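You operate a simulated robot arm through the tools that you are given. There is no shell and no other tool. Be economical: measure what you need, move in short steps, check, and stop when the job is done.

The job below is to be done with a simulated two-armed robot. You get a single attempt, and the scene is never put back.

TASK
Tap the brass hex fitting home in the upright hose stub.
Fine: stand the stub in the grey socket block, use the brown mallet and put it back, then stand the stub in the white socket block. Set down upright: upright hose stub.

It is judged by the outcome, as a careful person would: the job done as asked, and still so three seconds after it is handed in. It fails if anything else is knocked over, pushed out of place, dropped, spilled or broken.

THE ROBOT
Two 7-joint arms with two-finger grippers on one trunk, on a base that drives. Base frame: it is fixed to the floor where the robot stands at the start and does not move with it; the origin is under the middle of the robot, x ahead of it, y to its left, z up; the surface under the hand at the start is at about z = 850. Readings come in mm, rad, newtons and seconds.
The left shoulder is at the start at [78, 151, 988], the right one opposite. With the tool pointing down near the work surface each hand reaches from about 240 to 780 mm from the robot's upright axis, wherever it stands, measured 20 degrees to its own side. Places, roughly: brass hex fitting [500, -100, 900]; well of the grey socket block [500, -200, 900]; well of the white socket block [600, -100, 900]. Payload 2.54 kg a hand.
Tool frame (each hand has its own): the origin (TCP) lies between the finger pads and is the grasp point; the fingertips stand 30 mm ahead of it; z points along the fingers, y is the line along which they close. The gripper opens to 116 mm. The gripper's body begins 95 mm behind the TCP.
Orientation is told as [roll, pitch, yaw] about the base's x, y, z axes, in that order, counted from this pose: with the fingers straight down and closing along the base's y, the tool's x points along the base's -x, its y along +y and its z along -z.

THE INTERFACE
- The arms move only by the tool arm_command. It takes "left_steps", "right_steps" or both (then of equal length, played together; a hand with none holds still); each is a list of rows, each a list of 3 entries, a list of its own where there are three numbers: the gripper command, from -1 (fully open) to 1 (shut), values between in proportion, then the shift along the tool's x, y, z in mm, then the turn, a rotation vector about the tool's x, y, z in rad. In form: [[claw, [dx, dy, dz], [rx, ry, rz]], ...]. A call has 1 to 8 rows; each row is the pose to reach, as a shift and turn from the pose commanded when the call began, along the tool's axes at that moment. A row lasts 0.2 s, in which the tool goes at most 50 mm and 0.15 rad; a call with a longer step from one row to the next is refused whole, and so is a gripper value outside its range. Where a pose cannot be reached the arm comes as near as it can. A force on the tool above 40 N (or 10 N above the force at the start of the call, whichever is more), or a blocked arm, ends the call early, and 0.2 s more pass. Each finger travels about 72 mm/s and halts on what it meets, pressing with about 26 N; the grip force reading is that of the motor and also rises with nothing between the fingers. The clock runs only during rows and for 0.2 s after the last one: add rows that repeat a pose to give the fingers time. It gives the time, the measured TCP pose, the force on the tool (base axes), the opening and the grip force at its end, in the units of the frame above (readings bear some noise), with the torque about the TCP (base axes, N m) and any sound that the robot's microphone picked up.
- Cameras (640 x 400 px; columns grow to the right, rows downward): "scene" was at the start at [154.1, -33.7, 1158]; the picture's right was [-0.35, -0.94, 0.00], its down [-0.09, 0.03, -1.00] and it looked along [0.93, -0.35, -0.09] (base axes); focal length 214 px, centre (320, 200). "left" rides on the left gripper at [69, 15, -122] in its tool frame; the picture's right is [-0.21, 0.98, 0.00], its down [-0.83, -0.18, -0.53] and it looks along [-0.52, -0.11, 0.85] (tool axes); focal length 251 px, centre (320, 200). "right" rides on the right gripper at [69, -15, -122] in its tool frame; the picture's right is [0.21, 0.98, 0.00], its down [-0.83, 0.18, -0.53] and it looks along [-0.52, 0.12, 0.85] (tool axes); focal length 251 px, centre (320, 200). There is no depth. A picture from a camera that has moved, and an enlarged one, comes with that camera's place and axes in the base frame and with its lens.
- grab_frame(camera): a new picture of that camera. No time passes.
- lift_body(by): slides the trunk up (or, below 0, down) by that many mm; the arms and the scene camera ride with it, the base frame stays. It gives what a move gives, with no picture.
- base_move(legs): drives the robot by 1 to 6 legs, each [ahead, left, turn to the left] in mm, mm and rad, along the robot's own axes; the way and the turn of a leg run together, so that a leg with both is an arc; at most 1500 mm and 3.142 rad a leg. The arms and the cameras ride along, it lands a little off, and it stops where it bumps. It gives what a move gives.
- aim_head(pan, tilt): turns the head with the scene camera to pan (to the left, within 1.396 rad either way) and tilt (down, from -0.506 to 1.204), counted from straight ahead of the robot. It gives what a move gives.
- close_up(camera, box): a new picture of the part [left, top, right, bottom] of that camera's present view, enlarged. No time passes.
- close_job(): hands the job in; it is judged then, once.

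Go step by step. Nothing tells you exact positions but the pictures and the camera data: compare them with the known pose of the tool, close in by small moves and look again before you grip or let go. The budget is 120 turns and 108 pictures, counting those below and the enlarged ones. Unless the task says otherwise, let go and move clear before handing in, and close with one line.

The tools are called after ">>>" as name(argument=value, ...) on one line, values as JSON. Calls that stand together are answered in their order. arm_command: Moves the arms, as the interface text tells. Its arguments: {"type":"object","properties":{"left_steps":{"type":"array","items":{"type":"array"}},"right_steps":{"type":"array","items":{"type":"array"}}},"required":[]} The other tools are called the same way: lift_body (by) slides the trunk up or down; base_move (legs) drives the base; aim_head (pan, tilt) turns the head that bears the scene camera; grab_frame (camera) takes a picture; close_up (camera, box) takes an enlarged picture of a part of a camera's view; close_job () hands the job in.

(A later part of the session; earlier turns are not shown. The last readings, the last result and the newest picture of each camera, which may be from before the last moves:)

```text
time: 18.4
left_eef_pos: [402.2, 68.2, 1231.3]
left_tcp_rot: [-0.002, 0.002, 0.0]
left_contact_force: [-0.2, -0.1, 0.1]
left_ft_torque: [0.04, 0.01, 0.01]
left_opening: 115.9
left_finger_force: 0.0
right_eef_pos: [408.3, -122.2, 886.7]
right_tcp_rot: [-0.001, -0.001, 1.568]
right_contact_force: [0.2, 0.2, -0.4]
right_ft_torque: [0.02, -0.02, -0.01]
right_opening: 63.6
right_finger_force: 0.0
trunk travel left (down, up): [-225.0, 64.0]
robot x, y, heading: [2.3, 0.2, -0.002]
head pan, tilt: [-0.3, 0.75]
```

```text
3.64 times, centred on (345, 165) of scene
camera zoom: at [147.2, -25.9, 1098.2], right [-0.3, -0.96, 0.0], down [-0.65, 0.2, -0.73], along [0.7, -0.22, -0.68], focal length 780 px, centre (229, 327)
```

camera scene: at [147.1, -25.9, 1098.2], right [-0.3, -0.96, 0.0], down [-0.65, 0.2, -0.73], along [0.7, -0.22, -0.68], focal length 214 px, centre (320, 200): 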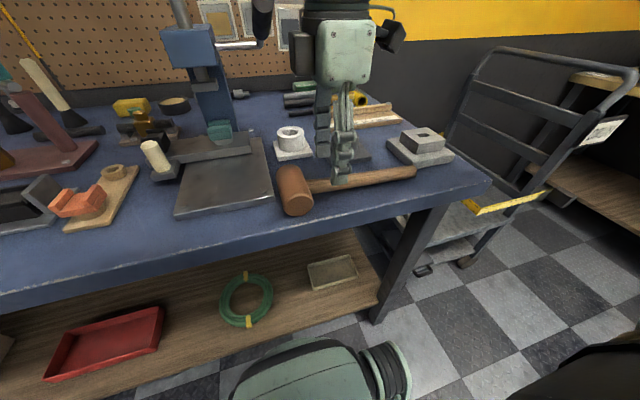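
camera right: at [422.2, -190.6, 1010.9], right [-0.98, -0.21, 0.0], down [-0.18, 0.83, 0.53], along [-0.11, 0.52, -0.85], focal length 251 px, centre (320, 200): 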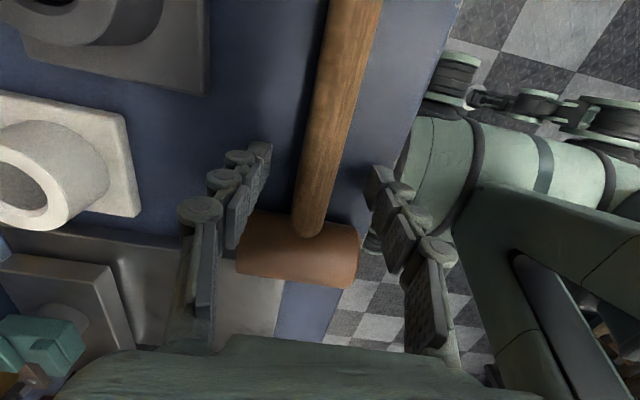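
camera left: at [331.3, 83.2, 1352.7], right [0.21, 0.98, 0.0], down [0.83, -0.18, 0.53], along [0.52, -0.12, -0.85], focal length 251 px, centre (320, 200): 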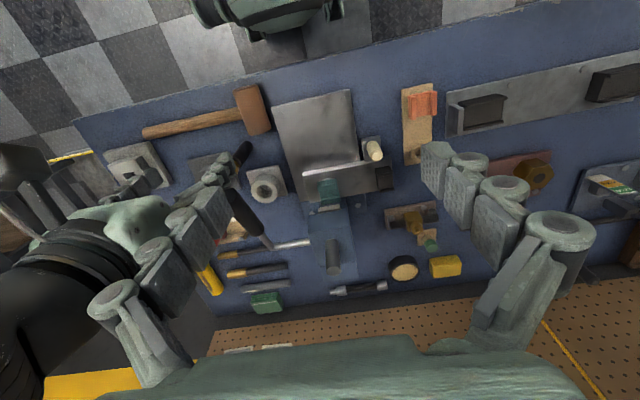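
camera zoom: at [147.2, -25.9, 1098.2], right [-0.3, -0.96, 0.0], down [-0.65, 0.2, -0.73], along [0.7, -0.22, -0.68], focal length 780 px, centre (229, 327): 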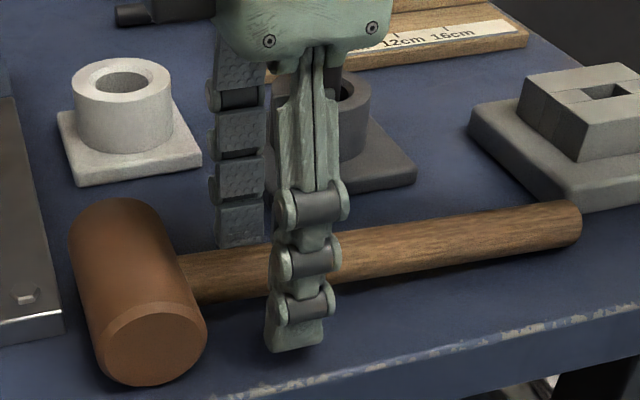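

Fingertips straddle the handle just above the bench. Closing.

>>> arm_command(right_steps=[[0.2, [0, 0, 0], [0, 0, 0]], [0.5, [0, 0, 0], [0, 0, 0]], [1, [0, 0, 0], [0, 0, 0]], [1, [0, 0, 0], [0, 0, 0]], [1, [0, 0, 0], [0, 0, 0]]])

>>> grab_frame(camera="right")

>>> close_up(camera="left", box=[100, 60, 340, 220])

```text
time: 19.6
left_eef_pos: [402.7, 68.3, 1231.1]
left_tcp_rot: [-0.001, -0.001, 0.001]
left_contact_force: [0.4, 1.0, 0.2]
left_ft_torque: [0.01, 0.02, 0.01]
left_opening: 116.1
left_finger_force: 0.1
right_eef_pos: [409.2, -122.7, 890.4]
right_tcp_rot: [-0.002, 0.0, 1.568]
right_contact_force: [1.8, -0.4, 0.7]
right_ft_torque: [-0.01, -0.03, -0.11]
right_opening: 22.7
right_finger_force: 26.1
trunk travel left (down, up): [-225.0, 64.0]
robot x, y, heading: [-1.3, -3.4, -0.003]
head pan, tilt: [-0.3, 0.75]
```

```text
67 pictures are left
camera right: at [422.4, -190.6, 1011.1], right [-0.98, -0.21, 0.0], down [-0.18, 0.83, 0.53], along [-0.11, 0.52, -0.85], focal length 251 px, centre (320, 200)
```

right: 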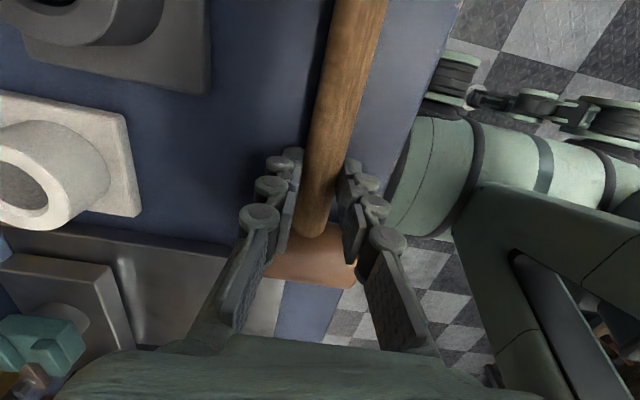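

```text
2.50 times, centred on (220, 140) of left
camera zoom: at [332.3, 83.4, 1352.3], right [0.21, 0.98, 0.0], down [0.83, -0.18, 0.53], along [0.52, -0.12, -0.85], focal length 629 px, centre (570, 350)
```

zoom: 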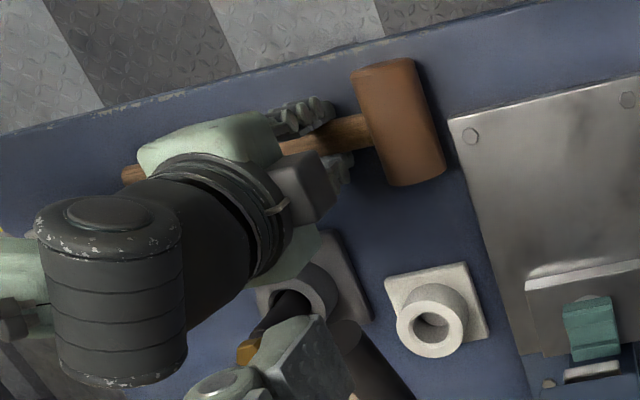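

Handle gripped. Lift 60 mm and check for sag.

>>> arm_command(right_steps=[[1, [0, 0, -15], [0, 0, 0]], [1, [0, 0, -35], [0, 0, 0]], [1, [0, 0, -60], [0, 0, 0]], [1, [0, 0, -60], [0, 0, 0]]])

>>> close_up(camera="scene", box=[250, 90, 430, 220])

```text
time: 20.6
left_eef_pos: [401.0, 66.8, 1230.8]
left_tcp_rot: [-0.003, 0.0, 0.0]
left_contact_force: [-0.2, 0.9, -0.2]
left_ft_torque: [0.01, 0.01, 0.01]
left_opening: 116.2
left_finger_force: 0.2
right_eef_pos: [407.3, -121.3, 949.1]
right_tcp_rot: [-0.001, -0.001, 1.569]
right_contact_force: [-0.8, -0.2, 0.4]
right_ft_torque: [0.01, -0.01, -0.01]
right_opening: 0.0
right_finger_force: 26.3
trunk travel left (down, up): [-225.0, 64.0]
robot x, y, heading: [0.1, 2.9, -0.001]
head pan, tilt: [-0.3, 0.75]
```

```text
3.08 times, centred on (340, 155) of scene
camera zoom: at [147.3, -25.9, 1098.2], right [-0.3, -0.96, 0.0], down [-0.65, 0.2, -0.73], along [0.7, -0.22, -0.68], focal length 660 px, centre (258, 338)
```

zoom: 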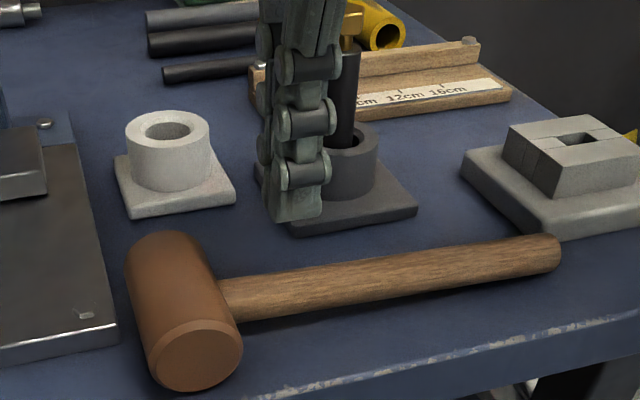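

The mallet slipped out and still lies where it was. I'll re-grip nearer its head (better balance) and deeper, checking bench contact.

>>> arm_command(right_steps=[[0.2, [-8, 0, 0], [0, 0, 0]], [-0.1, [-15, 0, 0], [0, 0, 0]], [-0.1, [-15, 0, 0], [0, 0, 0]], [-0.1, [-15, 0, 25], [0, 0, 0]], [-0.1, [-15, 0, 50], [0, 0, 0]], [-0.1, [-15, 0, 62], [0, 0, 0]], [-0.1, [-15, 0, 62], [0, 0, 0]]])

>>> close_up(camera="scene", box=[250, 90, 430, 220])

>>> grab_frame(camera="right")

```text
time: 22.2
left_eef_pos: [402.4, 68.4, 1230.9]
left_tcp_rot: [0.0, -0.001, 0.0]
left_contact_force: [0.0, 0.4, 0.7]
left_ft_torque: [0.01, -0.03, -0.01]
left_opening: 115.9
left_finger_force: 0.2
right_eef_pos: [409.6, -106.7, 885.9]
right_tcp_rot: [-0.004, -0.001, 1.57]
right_contact_force: [-0.1, 0.3, 0.3]
right_ft_torque: [-0.03, 0.01, 0.01]
right_opening: 63.9
right_finger_force: 0.0
trunk travel left (down, up): [-225.0, 64.0]
robot x, y, heading: [0.3, 0.1, -0.001]
head pan, tilt: [-0.3, 0.75]
```

```text
3.08 times, centred on (340, 155) of scene
camera zoom: at [147.2, -25.9, 1098.2], right [-0.3, -0.96, 0.0], down [-0.65, 0.2, -0.73], along [0.7, -0.22, -0.68], focal length 660 px, centre (258, 338)
```

zoom: 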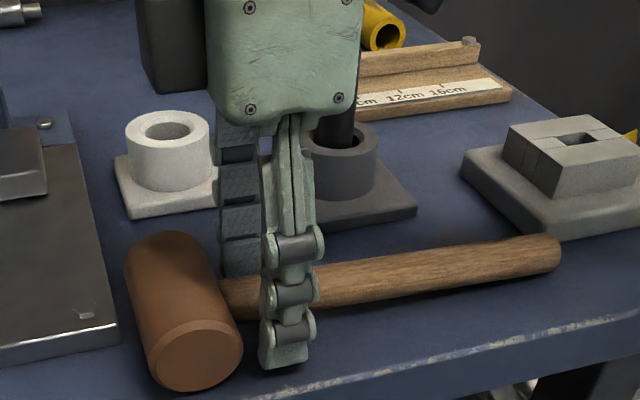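

```text
63 pictures are left
camera right: at [423.3, -175.2, 1007.6], right [-0.98, -0.21, 0.0], down [-0.18, 0.83, 0.53], along [-0.11, 0.52, -0.85], focal length 251 px, centre (320, 200)
```

right: 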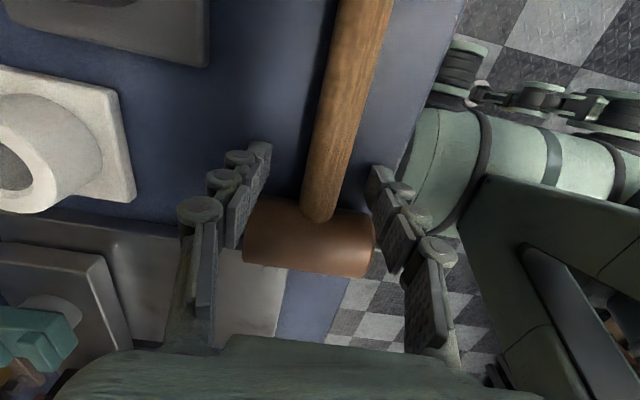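

Going 5 mm lower carefully, then closing.

>>> arm_command(right_steps=[[-0.1, [0, 0, 2.5], [0, 0, 0]], [-0.1, [0, 0, 5], [0, 0, 0]], [-0.1, [0, 0, 5], [0, 0, 0]]])

```text
time: 23.0
left_eef_pos: [401.8, 67.3, 1230.6]
left_tcp_rot: [-0.001, 0.0, 0.0]
left_contact_force: [0.8, 0.0, 0.2]
left_ft_torque: [-0.03, 0.02, -0.01]
left_opening: 116.4
left_finger_force: 0.0
right_eef_pos: [408.0, -108.1, 879.5]
right_tcp_rot: [-0.002, 0.0, 1.569]
right_contact_force: [-0.1, 1.2, -0.2]
right_ft_torque: [0.01, 0.0, 0.0]
right_opening: 64.1
right_finger_force: 0.0
trunk travel left (down, up): [-225.0, 64.0]
robot x, y, heading: [2.9, 1.8, 0.0]
head pan, tilt: [-0.3, 0.75]
```

No contact yet, so the tips are well below the handle's mid-height. Closing here.

>>> arm_command(right_steps=[[0.2, [0, 0, 0], [0, 0, 0]], [0.5, [0, 0, 0], [0, 0, 0]], [1, [0, 0, 0], [0, 0, 0]], [1, [0, 0, 0], [0, 0, 0]], [1, [0, 0, -2], [0, 0, 0]], [1, [0, 0, -6], [0, 0, 0]], [1, [0, 0, -12], [0, 0, 0]], [1, [0, 0, -12], [0, 0, 0]]])

>>> close_up(camera="scene", box=[250, 90, 430, 220])

```text
time: 24.8
left_eef_pos: [402.0, 67.6, 1230.3]
left_tcp_rot: [-0.001, 0.0, 0.001]
left_contact_force: [-0.4, -0.7, 0.8]
left_ft_torque: [-0.01, 0.05, 0.0]
left_opening: 116.2
left_finger_force: 0.1
right_eef_pos: [408.8, -106.9, 892.7]
right_tcp_rot: [-0.001, 0.0, 1.568]
right_contact_force: [0.8, 0.7, -3.8]
right_ft_torque: [-0.05, -0.01, -0.05]
right_opening: 22.4
right_finger_force: 26.5
trunk travel left (down, up): [-225.0, 64.0]
robot x, y, heading: [-3.1, 4.2, 0.001]
head pan, tilt: [-0.3, 0.75]
```

```text
3.08 times, centred on (340, 155) of scene
camera zoom: at [147.5, -26.0, 1098.1], right [-0.3, -0.96, 0.0], down [-0.65, 0.2, -0.73], along [0.7, -0.22, -0.68], focal length 660 px, centre (258, 338)
```

zoom: 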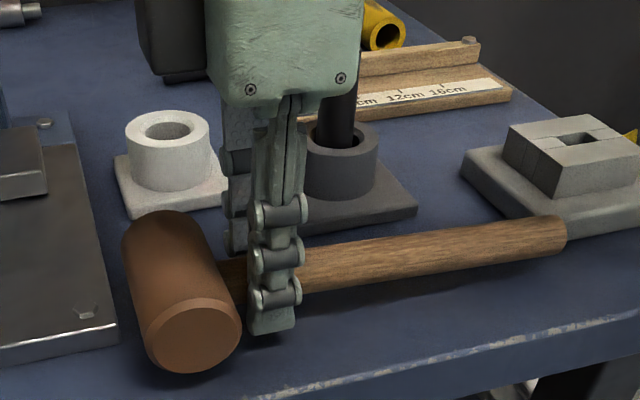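

Held now: about 3.8 N, nearly balanced. Continue lifting gently and pull back right of the stub region.

>>> arm_command(right_steps=[[1, [0, 0, -12], [0, 0, 0]], [1, [0, 0, -27], [0, 0, 0]], [1, [0, 0, -45], [0, 0, 0]], [1, [8, 0, -65], [0, 0, 0]], [1, [25, 5, -85], [0, 0, 0]], [1, [45, 12, -105], [0, 0, 0]], [1, [65, 20, -120], [0, 0, 0]], [1, [75, 25, -130], [0, 0, 0]]])

>>> grab_frame(camera="right")

```text
time: 26.6
left_eef_pos: [402.0, 67.2, 1231.6]
left_tcp_rot: [-0.003, -0.001, 0.0]
left_contact_force: [-0.7, 0.4, 0.0]
left_ft_torque: [0.03, 0.0, 0.03]
left_opening: 116.1
left_finger_force: 0.0
right_eef_pos: [383.7, -181.9, 1021.2]
right_tcp_rot: [0.0, 0.0, 1.569]
right_contact_force: [0.0, 0.2, -3.7]
right_ft_torque: [-0.05, -0.01, -0.02]
right_opening: 22.3
right_finger_force: 26.0
trunk travel left (down, up): [-225.0, 64.0]
robot x, y, heading: [-0.7, 1.6, -0.005]
head pan, tilt: [-0.3, 0.75]
```

```text
61 pictures are left
camera right: at [398.3, -250.4, 1144.1], right [-0.98, -0.21, 0.0], down [-0.18, 0.83, 0.53], along [-0.11, 0.52, -0.85], focal length 251 px, centre (320, 200)
```

right: 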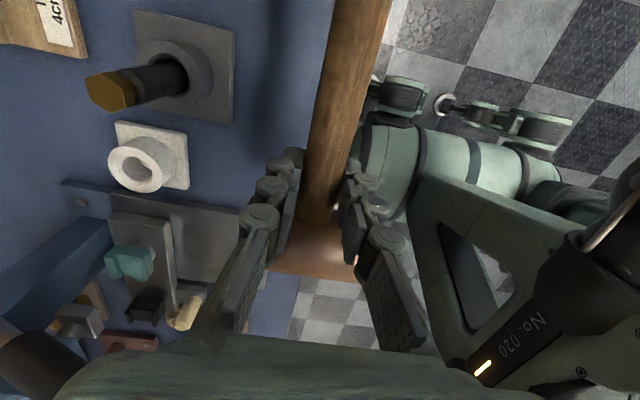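

Held firmly. Now rotate the tool toward pointing forward so the mallet head's axis becomes vertical (first 1.12 rad), while moving up and right.

>>> arm_command(right_steps=[[1, [8, 0, -15], [0.14, 0, 0]], [1, [16, -5, -30], [0.28, 0, 0]], [1, [24, -10, -40], [0.42, 0, 0]], [1, [32, -18, -50], [0.56, 0, 0]], [1, [40, -26, -54], [0.7, 0, 0]], [1, [45, -34, -54], [0.84, 0, 0]], [1, [48, -40, -54], [0.98, 0, 0]], [1, [48, -46, -54], [1.12, 0, 0]]])

>>> grab_frame(camera="scene")

```text
time: 28.4
left_eef_pos: [402.2, 68.1, 1230.9]
left_tcp_rot: [-0.002, 0.002, 0.0]
left_contact_force: [0.1, 0.5, 0.0]
left_ft_torque: [0.01, 0.02, -0.02]
left_opening: 116.0
left_finger_force: 0.1
right_eef_pos: [438.5, -230.0, 1087.5]
right_tcp_rot: [-1.119, 0.0, 1.572]
right_contact_force: [0.6, -0.6, -4.8]
right_ft_torque: [0.01, 0.04, 0.02]
right_opening: 22.6
right_finger_force: 25.6
right hand out of reach, approached as far as the arm can: row 8
trunk travel left (down, up): [-225.0, 64.0]
robot x, y, heading: [0.0, 2.5, 0.001]
head pan, tilt: [-0.3, 0.75]
```

```text
60 pictures are left
camera scene: at [147.7, -25.9, 1098.1], right [-0.3, -0.96, 0.0], down [-0.65, 0.2, -0.73], along [0.7, -0.22, -0.68], focal length 214 px, centre (320, 200)
```

scene: 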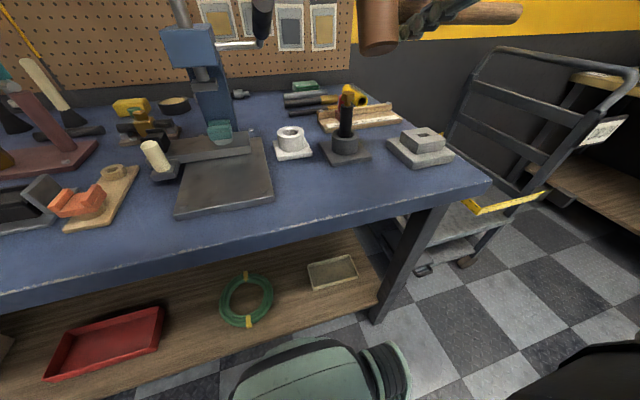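

The arm is too folded there; moving forward (head well above the stub) while finishing the rotation.

>>> arm_command(right_steps=[[1, [0, -8, 17], [0, 0, 0]], [1, [1, -16, 34], [0.1, 0, 0]], [1, [2, -24.8, 51], [0.2, 0, 0]], [1, [2, -24.8, 51], [0.33, 0, 0]], [1, [2, -24.8, 51], [0.451, 0, 0]], [1, [2, -24.8, 51], [0.451, 0, 0]]])

>>> aim_head(pan=-0.35, tilt=0.35)

>>> grab_frame(camera="scene")

>>> grab_frame(camera="right")

```text
time: 29.8
left_eef_pos: [400.6, 67.4, 1230.8]
left_tcp_rot: [-0.001, -0.002, -0.001]
left_contact_force: [-0.4, 0.5, -1.0]
left_ft_torque: [0.0, 0.0, 0.0]
left_opening: 115.9
left_finger_force: 0.1
right_eef_pos: [531.3, -235.6, 1111.9]
right_tcp_rot: [-1.573, -0.003, 1.569]
right_contact_force: [0.6, 0.4, -3.8]
right_ft_torque: [-0.01, 0.06, 0.06]
right_opening: 22.5
right_finger_force: 25.8
right hand out of reach, approached as far as the arm can: row 3, 4, 5, 6
trunk travel left (down, up): [-225.0, 64.0]
robot x, y, heading: [-2.2, -1.1, -0.001]
head pan, tilt: [-0.3, 0.75]
```

```text
time: 30.7
left_eef_pos: [403.4, 67.5, 1230.3]
left_tcp_rot: [-0.001, -0.001, -0.001]
left_contact_force: [0.1, -0.4, -0.4]
left_ft_torque: [-0.03, 0.0, -0.01]
left_opening: 116.1
left_finger_force: 0.1
right_eef_pos: [531.8, -236.1, 1112.1]
right_tcp_rot: [-1.571, -0.001, 1.569]
right_contact_force: [0.1, -0.3, -4.2]
right_ft_torque: [0.0, 0.03, 0.01]
right_opening: 22.4
right_finger_force: 25.9
trunk travel left (down, up): [-225.0, 64.0]
robot x, y, heading: [-2.1, -3.2, -0.001]
head pan, tilt: [-0.351, 0.351]
```

```text
59 pictures are left
camera scene: at [155.8, -33.5, 1133.7], right [-0.34, -0.94, 0.0], down [-0.32, 0.12, -0.94], along [0.88, -0.32, -0.34], focal length 214 px, centre (320, 200)
```

scene: 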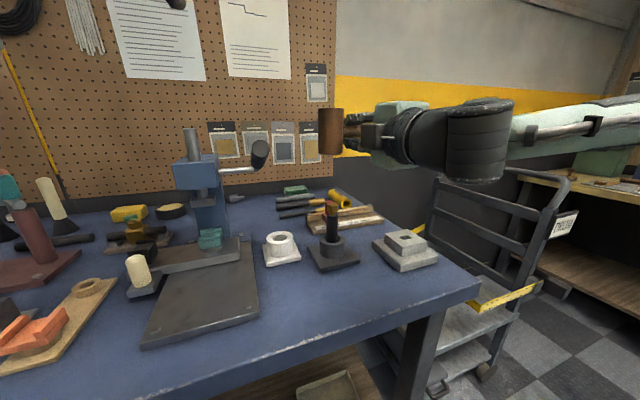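

```text
58 pictures are left
camera right: at [409.6, -305.1, 1127.8], right [0.0, -0.21, -0.98], down [-0.53, 0.83, -0.18], along [0.85, 0.52, -0.11], focal length 251 px, centre (320, 200)
```

right: 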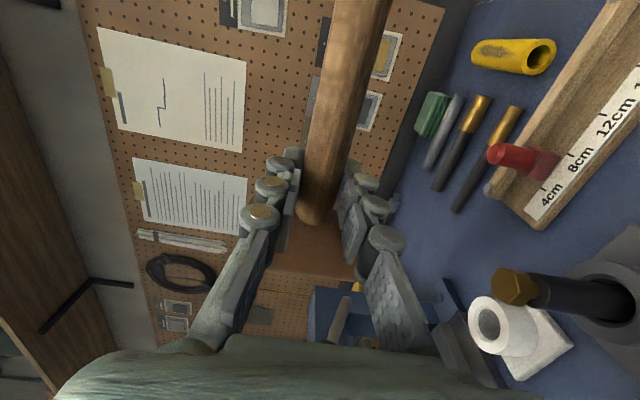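

The hand is horizontal with the mallet head vertical, but the arm is cramped. I'll back the base off 110 mm for room.

>>> base_move(legs=[[-110, 0, 0]])

>>> grab_frame(camera="scene")

```text
time: 31.9
left_eef_pos: [289.7, 67.0, 1230.4]
left_tcp_rot: [-0.002, -0.002, -0.001]
left_contact_force: [-0.2, 0.5, 0.5]
left_ft_torque: [0.0, 0.0, 0.0]
left_opening: 115.9
left_finger_force: 0.0
right_eef_pos: [419.0, -236.8, 1112.9]
right_tcp_rot: [-1.572, -0.001, 1.568]
right_contact_force: [-0.2, 0.0, -2.4]
right_ft_torque: [-0.03, 0.05, 0.0]
right_opening: 22.4
right_finger_force: 25.9
trunk travel left (down, up): [-225.0, 64.0]
robot x, y, heading: [-111.3, -0.5, -0.004]
head pan, tilt: [-0.351, 0.351]
```

```text
57 pictures are left
camera scene: at [43.7, -33.6, 1133.9], right [-0.34, -0.94, 0.0], down [-0.32, 0.12, -0.94], along [0.88, -0.32, -0.34], focal length 214 px, centre (320, 200)
```

scene: 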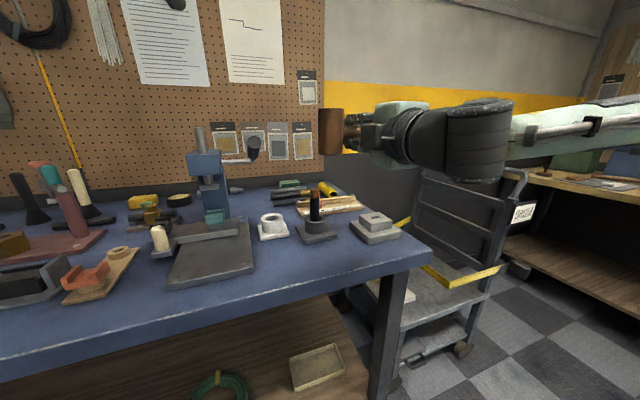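

Now forward toward the stub in steps, keeping the head above it.

>>> arm_command(right_steps=[[1, [0, 0, 0], [0, 0, 0]], [1, [0, 0, 25], [0, 0, 0]], [1, [0, 0, 50], [0, 0, 0]], [1, [0, 0, 50], [0, 0, 0]]])

>>> aim_head(pan=-0.35, tilt=0.25)

>>> close_up(camera="scene", box=[240, 100, 440, 240])

```text
time: 32.9
left_eef_pos: [290.2, 66.5, 1231.3]
left_tcp_rot: [-0.001, -0.001, -0.004]
left_contact_force: [-0.7, 0.4, 0.5]
left_ft_torque: [0.0, 0.02, -0.01]
left_opening: 116.0
left_finger_force: 0.1
right_eef_pos: [469.5, -237.1, 1112.3]
right_tcp_rot: [-1.571, -0.002, 1.568]
right_contact_force: [0.5, 0.4, -4.3]
right_ft_torque: [-0.02, 0.06, -0.01]
right_opening: 22.4
right_finger_force: 25.7
trunk travel left (down, up): [-225.0, 64.0]
robot x, y, heading: [-113.0, 5.3, -0.002]
head pan, tilt: [-0.351, 0.351]
```

```text
time: 33.6
left_eef_pos: [290.7, 67.6, 1230.2]
left_tcp_rot: [-0.001, 0.001, 0.001]
left_contact_force: [-0.4, -0.6, 0.5]
left_ft_torque: [-0.02, -0.04, 0.01]
left_opening: 116.2
left_finger_force: 0.0
right_eef_pos: [470.7, -236.8, 1111.9]
right_tcp_rot: [-1.571, 0.001, 1.568]
right_contact_force: [-0.2, 0.2, -3.3]
right_ft_torque: [-0.04, 0.05, 0.0]
right_opening: 22.6
right_finger_force: 26.1
trunk travel left (down, up): [-225.0, 64.0]
robot x, y, heading: [-109.6, 0.2, -0.004]
head pan, tilt: [-0.351, 0.25]
```

```text
2.86 times, centred on (340, 170) of scene
camera zoom: at [44.8, -33.7, 1143.2], right [-0.34, -0.94, 0.0], down [-0.23, 0.09, -0.97], along [0.91, -0.33, -0.25], focal length 613 px, centre (263, 286)
```

zoom: 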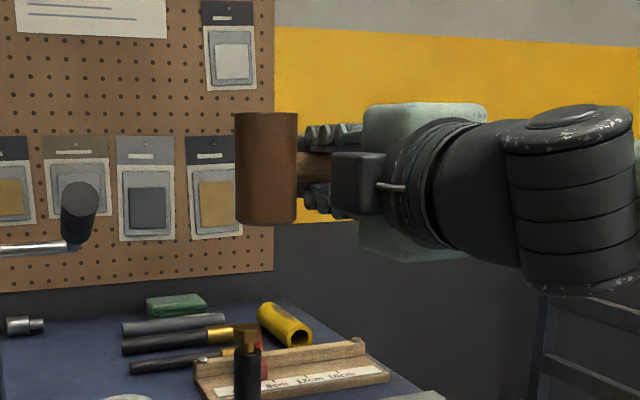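

The head is vertical and visually consistent with my model (head bottom ≈1073). I'll shift +34 in x, +4.5 in y, and come down 65 mm to check alignment above the fitting.

>>> arm_command(right_steps=[[1, [-4.5, 0, 17], [0, 0, 0]], [1, [-4.5, 0, 34], [0, 0, 0]], [1, [-4.5, 22, 34], [0, 0, 0]], [1, [-4.5, 44, 34], [0, 0, 0]], [1, [-4.5, 65, 34], [0, 0, 0]], [1, [-4.5, 65, 34], [0, 0, 0]]])

>>> close_up(camera="scene", box=[260, 150, 400, 250])

>>> grab_frame(camera="right")

>>> grab_frame(camera="left")

```text
time: 35.0
left_eef_pos: [290.0, 67.4, 1230.9]
left_tcp_rot: [-0.001, -0.001, -0.001]
left_contact_force: [-0.1, 0.0, 0.5]
left_ft_torque: [-0.01, -0.02, 0.0]
left_opening: 115.8
left_finger_force: 0.1
right_eef_pos: [504.3, -232.8, 1047.9]
right_tcp_rot: [-1.571, 0.001, 1.568]
right_contact_force: [0.2, -0.1, -4.0]
right_ft_torque: [-0.01, 0.04, 0.06]
right_opening: 22.4
right_finger_force: 25.9
trunk travel left (down, up): [-225.0, 64.0]
robot x, y, heading: [-113.7, 3.3, -0.003]
head pan, tilt: [-0.351, 0.25]
```

```text
4.00 times, centred on (330, 200) of scene
camera zoom: at [44.7, -33.7, 1143.3], right [-0.34, -0.94, 0.0], down [-0.23, 0.09, -0.97], along [0.91, -0.33, -0.25], focal length 858 px, centre (280, 200)
```

zoom: 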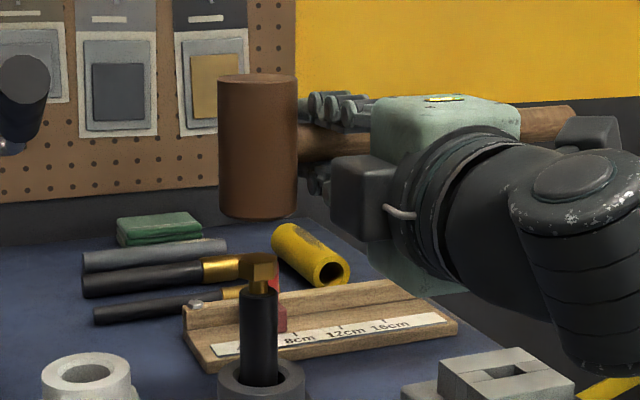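

```text
54 pictures are left
camera right: at [381.5, -301.5, 1062.4], right [0.0, -0.21, -0.98], down [-0.53, 0.83, -0.18], along [0.85, 0.52, -0.11], focal length 251 px, centre (320, 200)
```

right: 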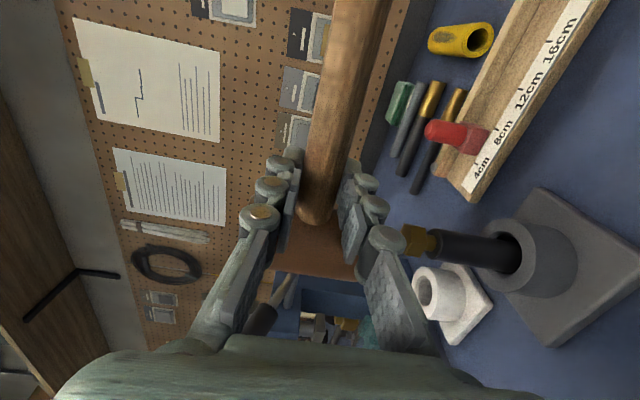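

```text
53 pictures are left
camera left: at [221.3, 83.0, 1352.3], right [0.22, 0.98, 0.0], down [0.83, -0.18, 0.53], along [0.52, -0.12, -0.85], focal length 251 px, centre (320, 200)
```

left: 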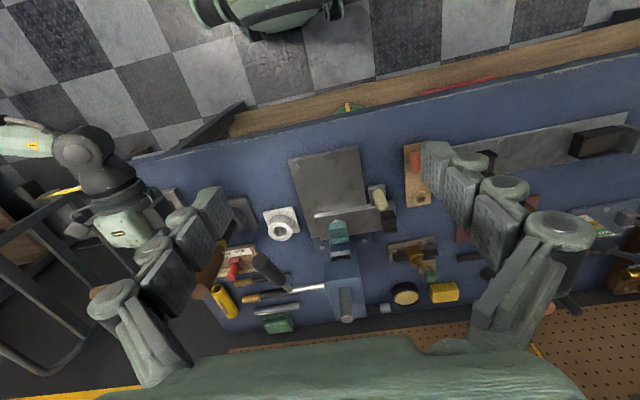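

The head is centred above the fitting (both ≈(520,-196)), with a gap of about 25 mm. First tap: a short wind-up, then a quick downward stroke.

>>> arm_command(right_steps=[[1, [0, -10, 0], [0, 0, 0]], [1, [0, 30, 0], [0, 0, 0]], [1, [0, -10, 0], [0, 0, 0]]])

>>> close_up(camera="scene", box=[260, 150, 400, 250])

```text
time: 35.8
left_eef_pos: [289.8, 67.5, 1231.4]
left_tcp_rot: [-0.003, 0.001, -0.002]
left_contact_force: [-0.5, 0.5, 0.3]
left_ft_torque: [-0.01, -0.02, -0.04]
left_opening: 116.3
left_finger_force: 0.1
right_eef_pos: [504.0, -233.5, 1056.2]
right_tcp_rot: [-1.572, 0.0, 1.57]
right_contact_force: [0.4, 0.7, -3.8]
right_ft_torque: [-0.02, 0.0, -0.04]
right_opening: 22.4
right_finger_force: 25.7
trunk travel left (down, up): [-225.0, 64.0]
robot x, y, heading: [-113.3, 0.9, -0.004]
head pan, tilt: [-0.351, 0.25]
```

```text
4.00 times, centred on (330, 200) of scene
camera zoom: at [44.0, -33.3, 1143.4], right [-0.34, -0.94, 0.0], down [-0.23, 0.08, -0.97], along [0.91, -0.33, -0.25], focal length 858 px, centre (280, 200)
```

zoom: 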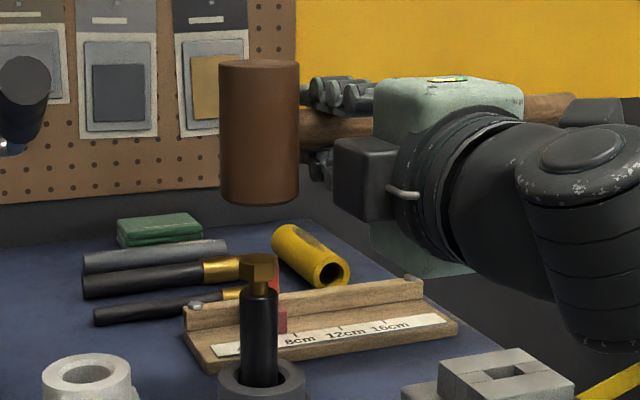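

No contact that time. A stroke about 10 mm deeper.

>>> arm_command(right_steps=[[1, [0, 0, 0], [0, 0, 0]], [1, [0, 48, 0], [0, 0, 0]], [1, [0, 0, 0], [0, 0, 0]]])

>>> close_up(camera="scene", box=[260, 150, 400, 250])

```text
time: 36.6
left_eef_pos: [289.3, 67.5, 1230.5]
left_tcp_rot: [-0.001, -0.002, -0.001]
left_contact_force: [-0.8, 0.0, 0.0]
left_ft_torque: [0.0, -0.05, 0.03]
left_opening: 116.0
left_finger_force: 0.0
right_eef_pos: [503.6, -234.9, 1056.3]
right_tcp_rot: [-1.571, 0.0, 1.568]
right_contact_force: [-0.8, 0.2, -4.0]
right_ft_torque: [-0.04, 0.03, 0.01]
right_opening: 22.4
right_finger_force: 26.2
trunk travel left (down, up): [-225.0, 64.0]
robot x, y, heading: [-113.7, 1.6, -0.003]
head pan, tilt: [-0.351, 0.25]
```

```text
4.00 times, centred on (330, 200) of scene
camera zoom: at [43.8, -33.3, 1143.5], right [-0.34, -0.94, 0.0], down [-0.23, 0.08, -0.97], along [0.91, -0.33, -0.25], focal length 858 px, centre (280, 200)
```

zoom: 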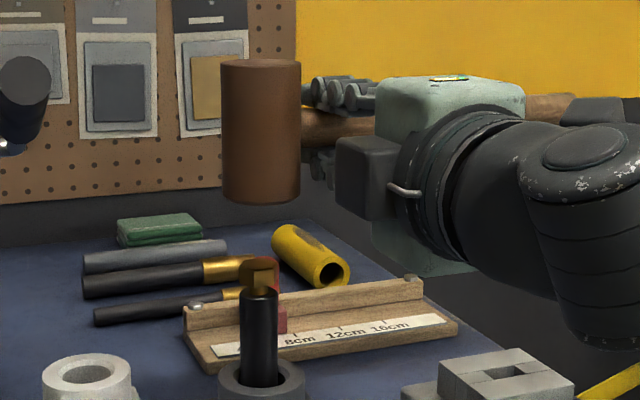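

>>> close_up(camera="scene", box=[305, 205, 345, 250])

```text
8.89 times, centred on (325, 228) of scene
camera zoom: at [43.8, -33.3, 1143.5], right [-0.34, -0.94, 0.0], down [-0.23, 0.08, -0.97], along [0.91, -0.33, -0.25], focal length 1906 px, centre (276, -44)
```

zoom: 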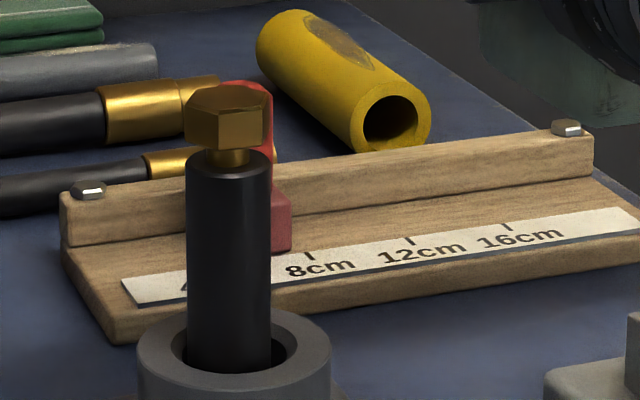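

The tap worked: the exposed stem shrank from about 7 mm to about 4 mm. Continue with slightly deeper strokes.

>>> arm_command(right_steps=[[1, [0, 5, 0], [0, 0, 0]], [1, [0, 54, 0], [0, 0, 0]], [1, [0, 5, 0], [0, 0, 0]]])

>>> close_up(camera="scene", box=[305, 205, 345, 250])

```text
time: 37.4
left_eef_pos: [288.5, 67.0, 1232.0]
left_tcp_rot: [-0.001, -0.001, -0.002]
left_contact_force: [0.1, -0.5, 0.3]
left_ft_torque: [-0.01, -0.04, -0.02]
left_opening: 115.9
left_finger_force: 0.1
right_eef_pos: [504.3, -234.2, 1052.0]
right_tcp_rot: [-1.57, 0.0, 1.57]
right_contact_force: [0.2, 0.2, -3.4]
right_ft_torque: [-0.02, 0.0, -0.04]
right_opening: 22.4
right_finger_force: 26.0
trunk travel left (down, up): [-225.0, 64.0]
robot x, y, heading: [-108.7, 4.3, 0.0]
head pan, tilt: [-0.351, 0.25]
```

```text
8.89 times, centred on (325, 228) of scene
camera zoom: at [43.9, -33.3, 1143.4], right [-0.34, -0.94, 0.0], down [-0.23, 0.08, -0.97], along [0.91, -0.33, -0.25], focal length 1906 px, centre (276, -44)
```

zoom: 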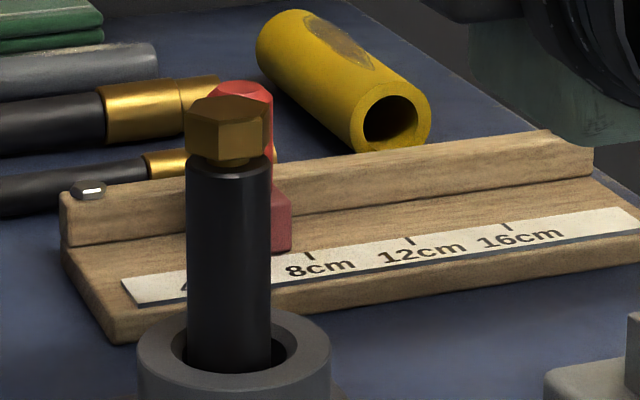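

Almost home. One more, 4 mm deeper.

>>> arm_command(right_steps=[[1, [0, 4, 0], [0, 0, 0]], [1, [0, 53, 0], [0, 0, 0]], [1, [0, 4, 0], [0, 0, 0]]])

>>> close_up(camera="scene", box=[305, 205, 345, 250])

```text
time: 38.2
left_eef_pos: [289.8, 67.9, 1230.7]
left_tcp_rot: [-0.002, 0.001, -0.001]
left_contact_force: [0.2, 0.1, 0.2]
left_ft_torque: [-0.03, -0.02, -0.03]
left_opening: 116.1
left_finger_force: 0.1
right_eef_pos: [505.4, -232.1, 1048.9]
right_tcp_rot: [-1.571, 0.0, 1.57]
right_contact_force: [-0.7, 0.7, -3.9]
right_ft_torque: [-0.05, 0.01, -0.03]
right_opening: 22.5
right_finger_force: 26.2
trunk travel left (down, up): [-225.0, 64.0]
robot x, y, heading: [-111.3, 3.8, -0.004]
head pan, tilt: [-0.351, 0.25]
```

```text
8.89 times, centred on (325, 228) of scene
camera zoom: at [43.8, -33.3, 1143.4], right [-0.34, -0.94, 0.0], down [-0.23, 0.08, -0.97], along [0.91, -0.33, -0.25], focal length 1906 px, centre (276, -44)
```

zoom: 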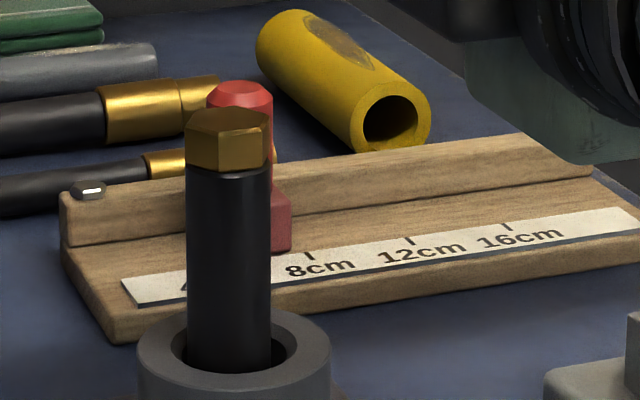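

It looks flush. One confirming stroke slightly deeper to see whether it moves any further.

>>> arm_command(right_steps=[[1, [0, 3, 0], [0, 0, 0]], [1, [0, 52, 0], [0, 0, 0]], [1, [0, 3, 0], [0, 0, 0]]])

>>> close_up(camera="scene", box=[305, 205, 345, 250])

```text
time: 39.0
left_eef_pos: [289.6, 68.6, 1229.8]
left_tcp_rot: [-0.002, 0.001, -0.002]
left_contact_force: [-0.3, 0.6, -0.4]
left_ft_torque: [-0.04, -0.06, 0.01]
left_opening: 116.3
left_finger_force: 0.0
right_eef_pos: [503.8, -233.0, 1044.2]
right_tcp_rot: [-1.571, 0.0, 1.57]
right_contact_force: [0.4, -0.5, -4.0]
right_ft_torque: [-0.04, 0.05, -0.01]
right_opening: 22.5
right_finger_force: 25.6
trunk travel left (down, up): [-225.0, 64.0]
robot x, y, heading: [-107.6, 1.3, -0.002]
head pan, tilt: [-0.351, 0.25]
```

```text
8.89 times, centred on (325, 228) of scene
camera zoom: at [43.9, -33.2, 1143.4], right [-0.34, -0.94, 0.0], down [-0.23, 0.08, -0.97], along [0.91, -0.33, -0.25], focal length 1906 px, centre (276, -44)
```

zoom: 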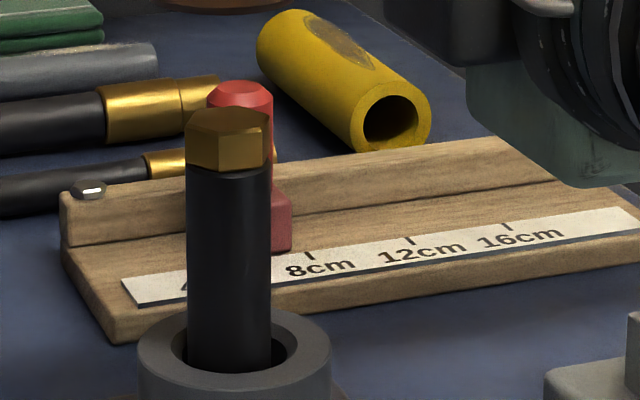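

No further movement. To be sure the head really reached it, one more stroke that ends in contact so I can read the force.

>>> arm_command(right_steps=[[1, [0, 4, 0], [0, 0, 0]], [1, [0, 53, 0], [0, 0, 0]]])

>>> close_up(camera="scene", box=[260, 160, 400, 250])

```text
time: 39.6
left_eef_pos: [287.0, 68.5, 1231.7]
left_tcp_rot: [-0.003, -0.001, -0.001]
left_contact_force: [-0.7, 0.4, 0.5]
left_ft_torque: [-0.02, -0.09, 0.03]
left_opening: 116.0
left_finger_force: 0.1
right_eef_pos: [504.5, -232.0, 1003.3]
right_tcp_rot: [-1.592, 0.001, 1.565]
right_contact_force: [-0.5, -3.8, 21.9]
right_ft_torque: [0.65, -0.33, -0.07]
right_opening: 22.8
right_finger_force: 26.1
trunk travel left (down, up): [-225.0, 64.0]
robot x, y, heading: [-111.4, 2.1, -0.005]
head pan, tilt: [-0.351, 0.25]
```

```text
4.44 times, centred on (330, 205) of scene
camera zoom: at [41.6, -33.3, 1144.6], right [-0.34, -0.94, 0.0], down [-0.23, 0.08, -0.97], along [0.91, -0.33, -0.24], focal length 953 px, centre (276, 178)
```

zoom: 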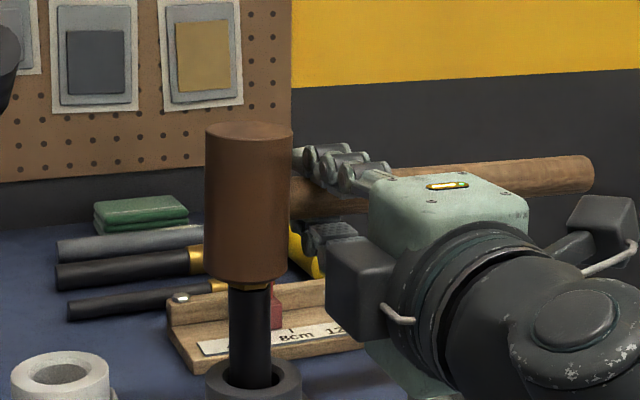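

The head is pressed on the fitting with 26 N and it doesn't move, so it's home. Raise, back away.

>>> arm_command(right_steps=[[1, [0, -20, 0], [0, 0, 0]], [1, [0, -55, 0], [0, 0, 0]], [1, [0, -90, 0], [0, 0, 0]], [1, [0, -95, -35], [0, 0, 0]], [1, [0, -95, -75], [0, 0, 0]], [1, [0, -95, -75], [0, 0, 0]]])

>>> grab_frame(camera="scene")

>>> grab_frame(camera="right")

```text
time: 41.0
left_eef_pos: [290.8, 66.9, 1230.5]
left_tcp_rot: [-0.001, 0.0, 0.0]
left_contact_force: [-0.7, -0.6, 0.1]
left_ft_torque: [0.02, -0.04, -0.01]
left_opening: 116.1
left_finger_force: 0.1
right_eef_pos: [432.7, -233.0, 1088.3]
right_tcp_rot: [-1.572, 0.0, 1.57]
right_contact_force: [-0.8, 0.1, -4.1]
right_ft_torque: [-0.03, 0.09, 0.01]
right_opening: 22.4
right_finger_force: 26.0
trunk travel left (down, up): [-225.0, 64.0]
robot x, y, heading: [-114.2, 1.0, 0.002]
head pan, tilt: [-0.351, 0.25]
```

```text
45 pictures are left
camera scene: at [44.9, -33.7, 1143.2], right [-0.34, -0.94, 0.0], down [-0.23, 0.09, -0.97], along [0.91, -0.33, -0.25], focal length 214 px, centre (320, 200)
```

scene: 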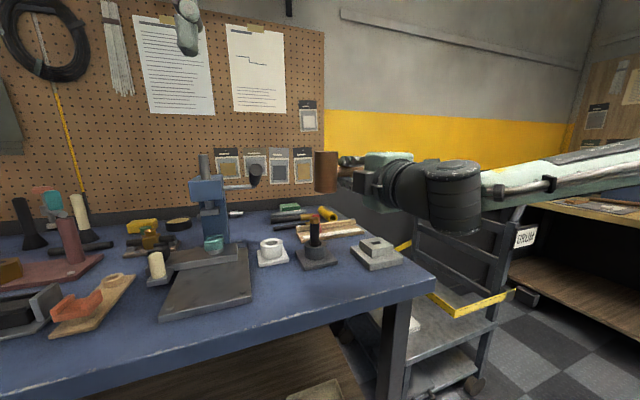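

```text
44 pictures are left
camera right: at [309.8, -301.9, 1104.2], right [0.0, -0.21, -0.98], down [-0.53, 0.83, -0.18], along [0.85, 0.52, -0.12], focal length 251 px, centre (320, 200)
```

right: 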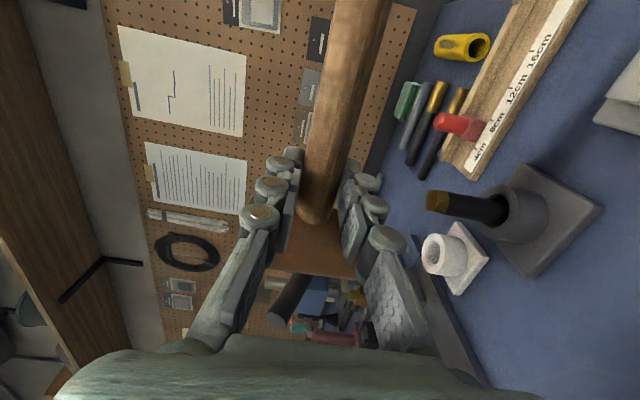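

Rotate the mallet back to lying orientation.

>>> arm_command(right_steps=[[1, [0, 0, 0], [-0.14, 0, 0]], [1, [0, 0, 0], [-0.28, 0, 0]], [1, [0, 0, 0], [-0.42, 0, 0]], [1, [0, 0, 0], [-0.56, 0, 0]], [1, [0, 0, 0], [-0.7, 0, 0]], [1, [0, 0, 0], [-0.84, 0, 0]], [1, [0, 0, 0], [-0.98, 0, 0]], [1, [0, 0, 0], [-1.12, 0, 0]]])

>>> arm_command(right_steps=[[1, [0, 0, 0], [-0.14, 0, 0]], [1, [0, 0, 0], [-0.28, 0, 0]], [1, [0, 0, 0], [-0.42, 0, 0]], [1, [0, 0, 0], [-0.451, 0, 0]], [1, [0, 0, 0], [-0.451, 0, 0]]])

>>> aim_head(pan=-0.25, tilt=0.6)

>>> grab_frame(camera="right")

```text
time: 42.8
left_eef_pos: [290.7, 67.5, 1230.8]
left_tcp_rot: [-0.001, 0.002, -0.001]
left_contact_force: [-0.1, 0.1, 0.2]
left_ft_torque: [-0.02, -0.03, 0.0]
left_opening: 116.1
left_finger_force: 0.0
right_eef_pos: [429.4, -232.0, 1086.6]
right_tcp_rot: [-0.447, 0.0, 1.568]
right_contact_force: [0.3, 0.6, -2.7]
right_ft_torque: [-0.03, 0.05, -0.02]
right_opening: 22.5
right_finger_force: 25.9
trunk travel left (down, up): [-225.0, 64.0]
robot x, y, heading: [-111.7, -0.4, -0.004]
head pan, tilt: [-0.351, 0.25]
```

```text
time: 44.0
left_eef_pos: [290.4, 67.3, 1231.2]
left_tcp_rot: [-0.001, 0.001, 0.0]
left_contact_force: [-0.6, 0.5, 0.0]
left_ft_torque: [-0.03, -0.01, -0.01]
left_opening: 115.9
left_finger_force: 0.1
right_eef_pos: [430.4, -232.2, 1086.0]
right_tcp_rot: [0.002, 0.0, 1.569]
right_contact_force: [0.2, 0.1, -4.1]
right_ft_torque: [-0.01, 0.0, -0.01]
right_opening: 22.4
right_finger_force: 25.7
trunk travel left (down, up): [-225.0, 64.0]
robot x, y, heading: [-109.9, -0.2, -0.001]
head pan, tilt: [-0.351, 0.25]
```

```text
time: 44.8
left_eef_pos: [291.8, 67.7, 1230.7]
left_tcp_rot: [-0.002, 0.0, 0.001]
left_contact_force: [0.0, 0.5, 0.2]
left_ft_torque: [-0.01, 0.04, 0.01]
left_opening: 116.0
left_finger_force: 0.1
right_eef_pos: [430.0, -233.8, 1087.4]
right_tcp_rot: [0.0, 0.002, 1.569]
right_contact_force: [0.1, -0.4, -5.0]
right_ft_torque: [0.03, -0.03, -0.01]
right_opening: 22.6
right_finger_force: 26.1
trunk travel left (down, up): [-225.0, 64.0]
robot x, y, heading: [-112.9, 2.9, -0.005]
head pan, tilt: [-0.25, 0.6]
```

```text
43 pictures are left
camera right: at [444.3, -301.9, 1209.4], right [-0.98, -0.21, 0.0], down [-0.18, 0.83, 0.53], along [-0.11, 0.52, -0.85], focal length 251 px, centre (320, 200)
```

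right: 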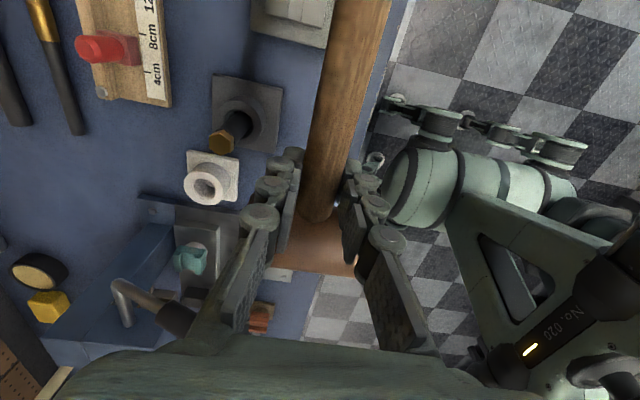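

Move low first at a safe lateral distance, then slide left to the original place at z≈950.

>>> arm_command(right_steps=[[1, [0, 10, 40], [0, 0, 0]], [1, [0, 21.5, 85], [0, 0, 0]], [1, [-15, 21.5, 127], [0, 0, 0]], [1, [-50, 21.5, 137], [0, 0, 0]], [1, [-90, 21.5, 137], [0, 0, 0]], [1, [-125.5, 21.5, 137], [0, 0, 0]], [1, [-125.5, 21.5, 160], [0, 0, 0]], [1, [-125.5, 21.5, 180], [0, 0, 0]]])

>>> close_up(camera="scene", box=[220, 100, 420, 240])

```text
time: 46.6
left_eef_pos: [292.0, 66.4, 1230.5]
left_tcp_rot: [-0.002, 0.001, 0.001]
left_contact_force: [0.1, 0.3, 0.4]
left_ft_torque: [0.04, -0.01, 0.01]
left_opening: 116.1
left_finger_force: 0.0
right_eef_pos: [407.8, -107.6, 907.3]
right_tcp_rot: [0.0, 0.0, 1.566]
right_contact_force: [0.3, 0.5, -3.9]
right_ft_torque: [-0.04, 0.01, -0.02]
right_opening: 22.6
right_finger_force: 25.9
trunk travel left (down, up): [-225.0, 64.0]
robot x, y, heading: [-110.2, -1.6, -0.003]
head pan, tilt: [-0.25, 0.6]
```

```text
2.86 times, centred on (320, 170) of scene
camera zoom: at [43.0, -23.4, 1111.0], right [-0.25, -0.97, 0.0], down [-0.55, 0.14, -0.82], along [0.8, -0.2, -0.57], focal length 613 px, centre (320, 286)
```

zoom: 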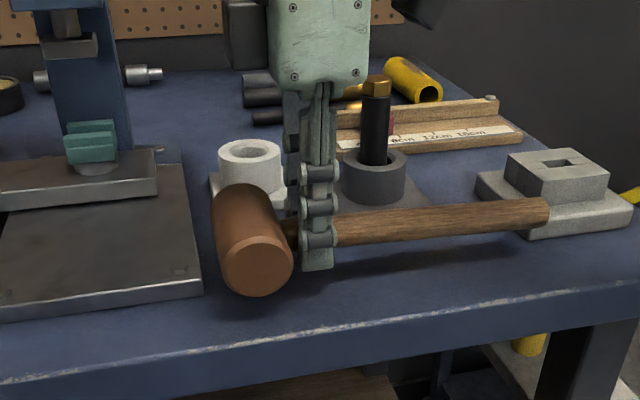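

Lower to the bench gently.

>>> arm_command(right_steps=[[1, [0, -0.7, 10], [0, 0, 0]], [1, [0, -0.7, 18], [0, 0, 0]], [1, [0, -0.7, 22], [0, 0, 0]], [1, [0, -0.7, 25], [0, 0, 0]], [1, [0, -0.7, 25], [0, 0, 0]]])

```text
time: 47.8
left_eef_pos: [290.3, 68.8, 1230.6]
left_tcp_rot: [0.0, 0.0, -0.002]
left_contact_force: [-0.6, -0.4, 0.7]
left_ft_torque: [-0.04, -0.02, 0.02]
left_opening: 115.9
left_finger_force: 0.0
right_eef_pos: [408.9, -106.3, 882.5]
right_tcp_rot: [-0.001, 0.0, 1.568]
right_contact_force: [2.8, -1.5, 2.8]
right_ft_torque: [0.24, 0.2, -0.05]
right_opening: 22.8
right_finger_force: 26.3
trunk travel left (down, up): [-225.0, 64.0]
robot x, y, heading: [-111.3, 0.7, 0.001]
head pan, tilt: [-0.25, 0.6]
```

The weight is taken by the bench. Release and raise.

>>> arm_command(right_steps=[[0.8, [0, 0, 0], [0, 0, 0]], [0.5, [0, 0, 0], [0, 0, 0]], [0.2, [0, 0, 0], [0, 0, 0]], [0, [0, 0, 0], [0, 0, 0]], [0, [0, 0, -20], [0, 0, 0]], [0, [0, 0, -55], [0, 0, 0]], [0, [30, 0, -90], [0, 0, 0]], [0, [70, 0, -115], [0, 0, 0]]])

>>> close_up(camera="scene", box=[220, 100, 420, 240])

>>> grab_frame(camera="left")

```text
time: 49.6
left_eef_pos: [290.6, 66.5, 1230.3]
left_tcp_rot: [-0.001, -0.001, -0.002]
left_contact_force: [-0.3, 0.8, -0.4]
left_ft_torque: [-0.01, 0.02, 0.0]
left_opening: 116.1
left_finger_force: 0.1
right_eef_pos: [407.3, -178.5, 997.9]
right_tcp_rot: [0.0, -0.003, 1.57]
right_contact_force: [-0.3, 0.9, 0.5]
right_ft_torque: [0.01, 0.02, 0.01]
right_opening: 58.2
right_finger_force: 0.1
trunk travel left (down, up): [-225.0, 64.0]
robot x, y, heading: [-109.6, -2.0, -0.002]
head pan, tilt: [-0.25, 0.6]
```

```text
2.86 times, centred on (320, 170) of scene
camera zoom: at [42.2, -23.8, 1111.1], right [-0.25, -0.97, 0.0], down [-0.55, 0.14, -0.83], along [0.8, -0.2, -0.56], focal length 613 px, centre (320, 286)
```

zoom: 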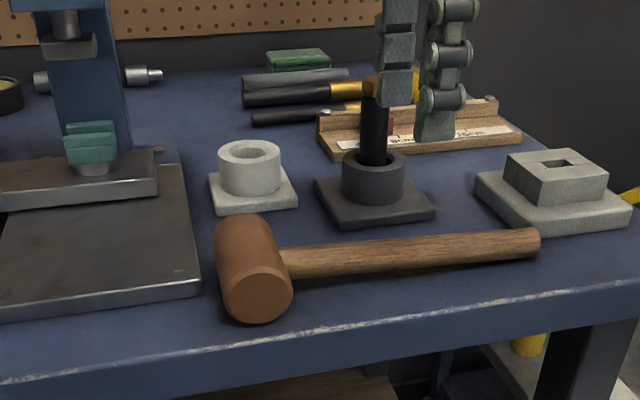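

```text
40 pictures are left
camera left: at [220.6, 82.5, 1352.5], right [0.22, 0.98, 0.0], down [0.83, -0.18, 0.53], along [0.52, -0.12, -0.85], focal length 251 px, centre (320, 200)
```

left: 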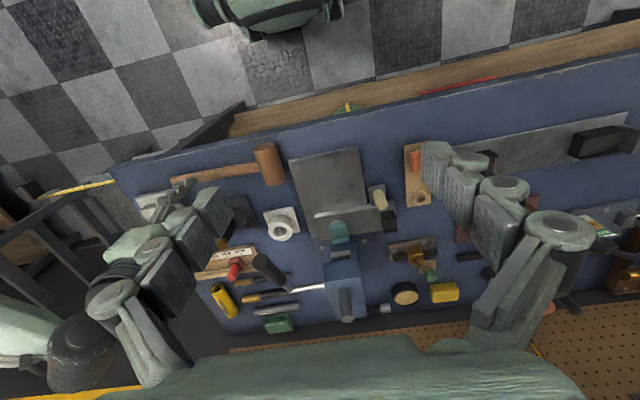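

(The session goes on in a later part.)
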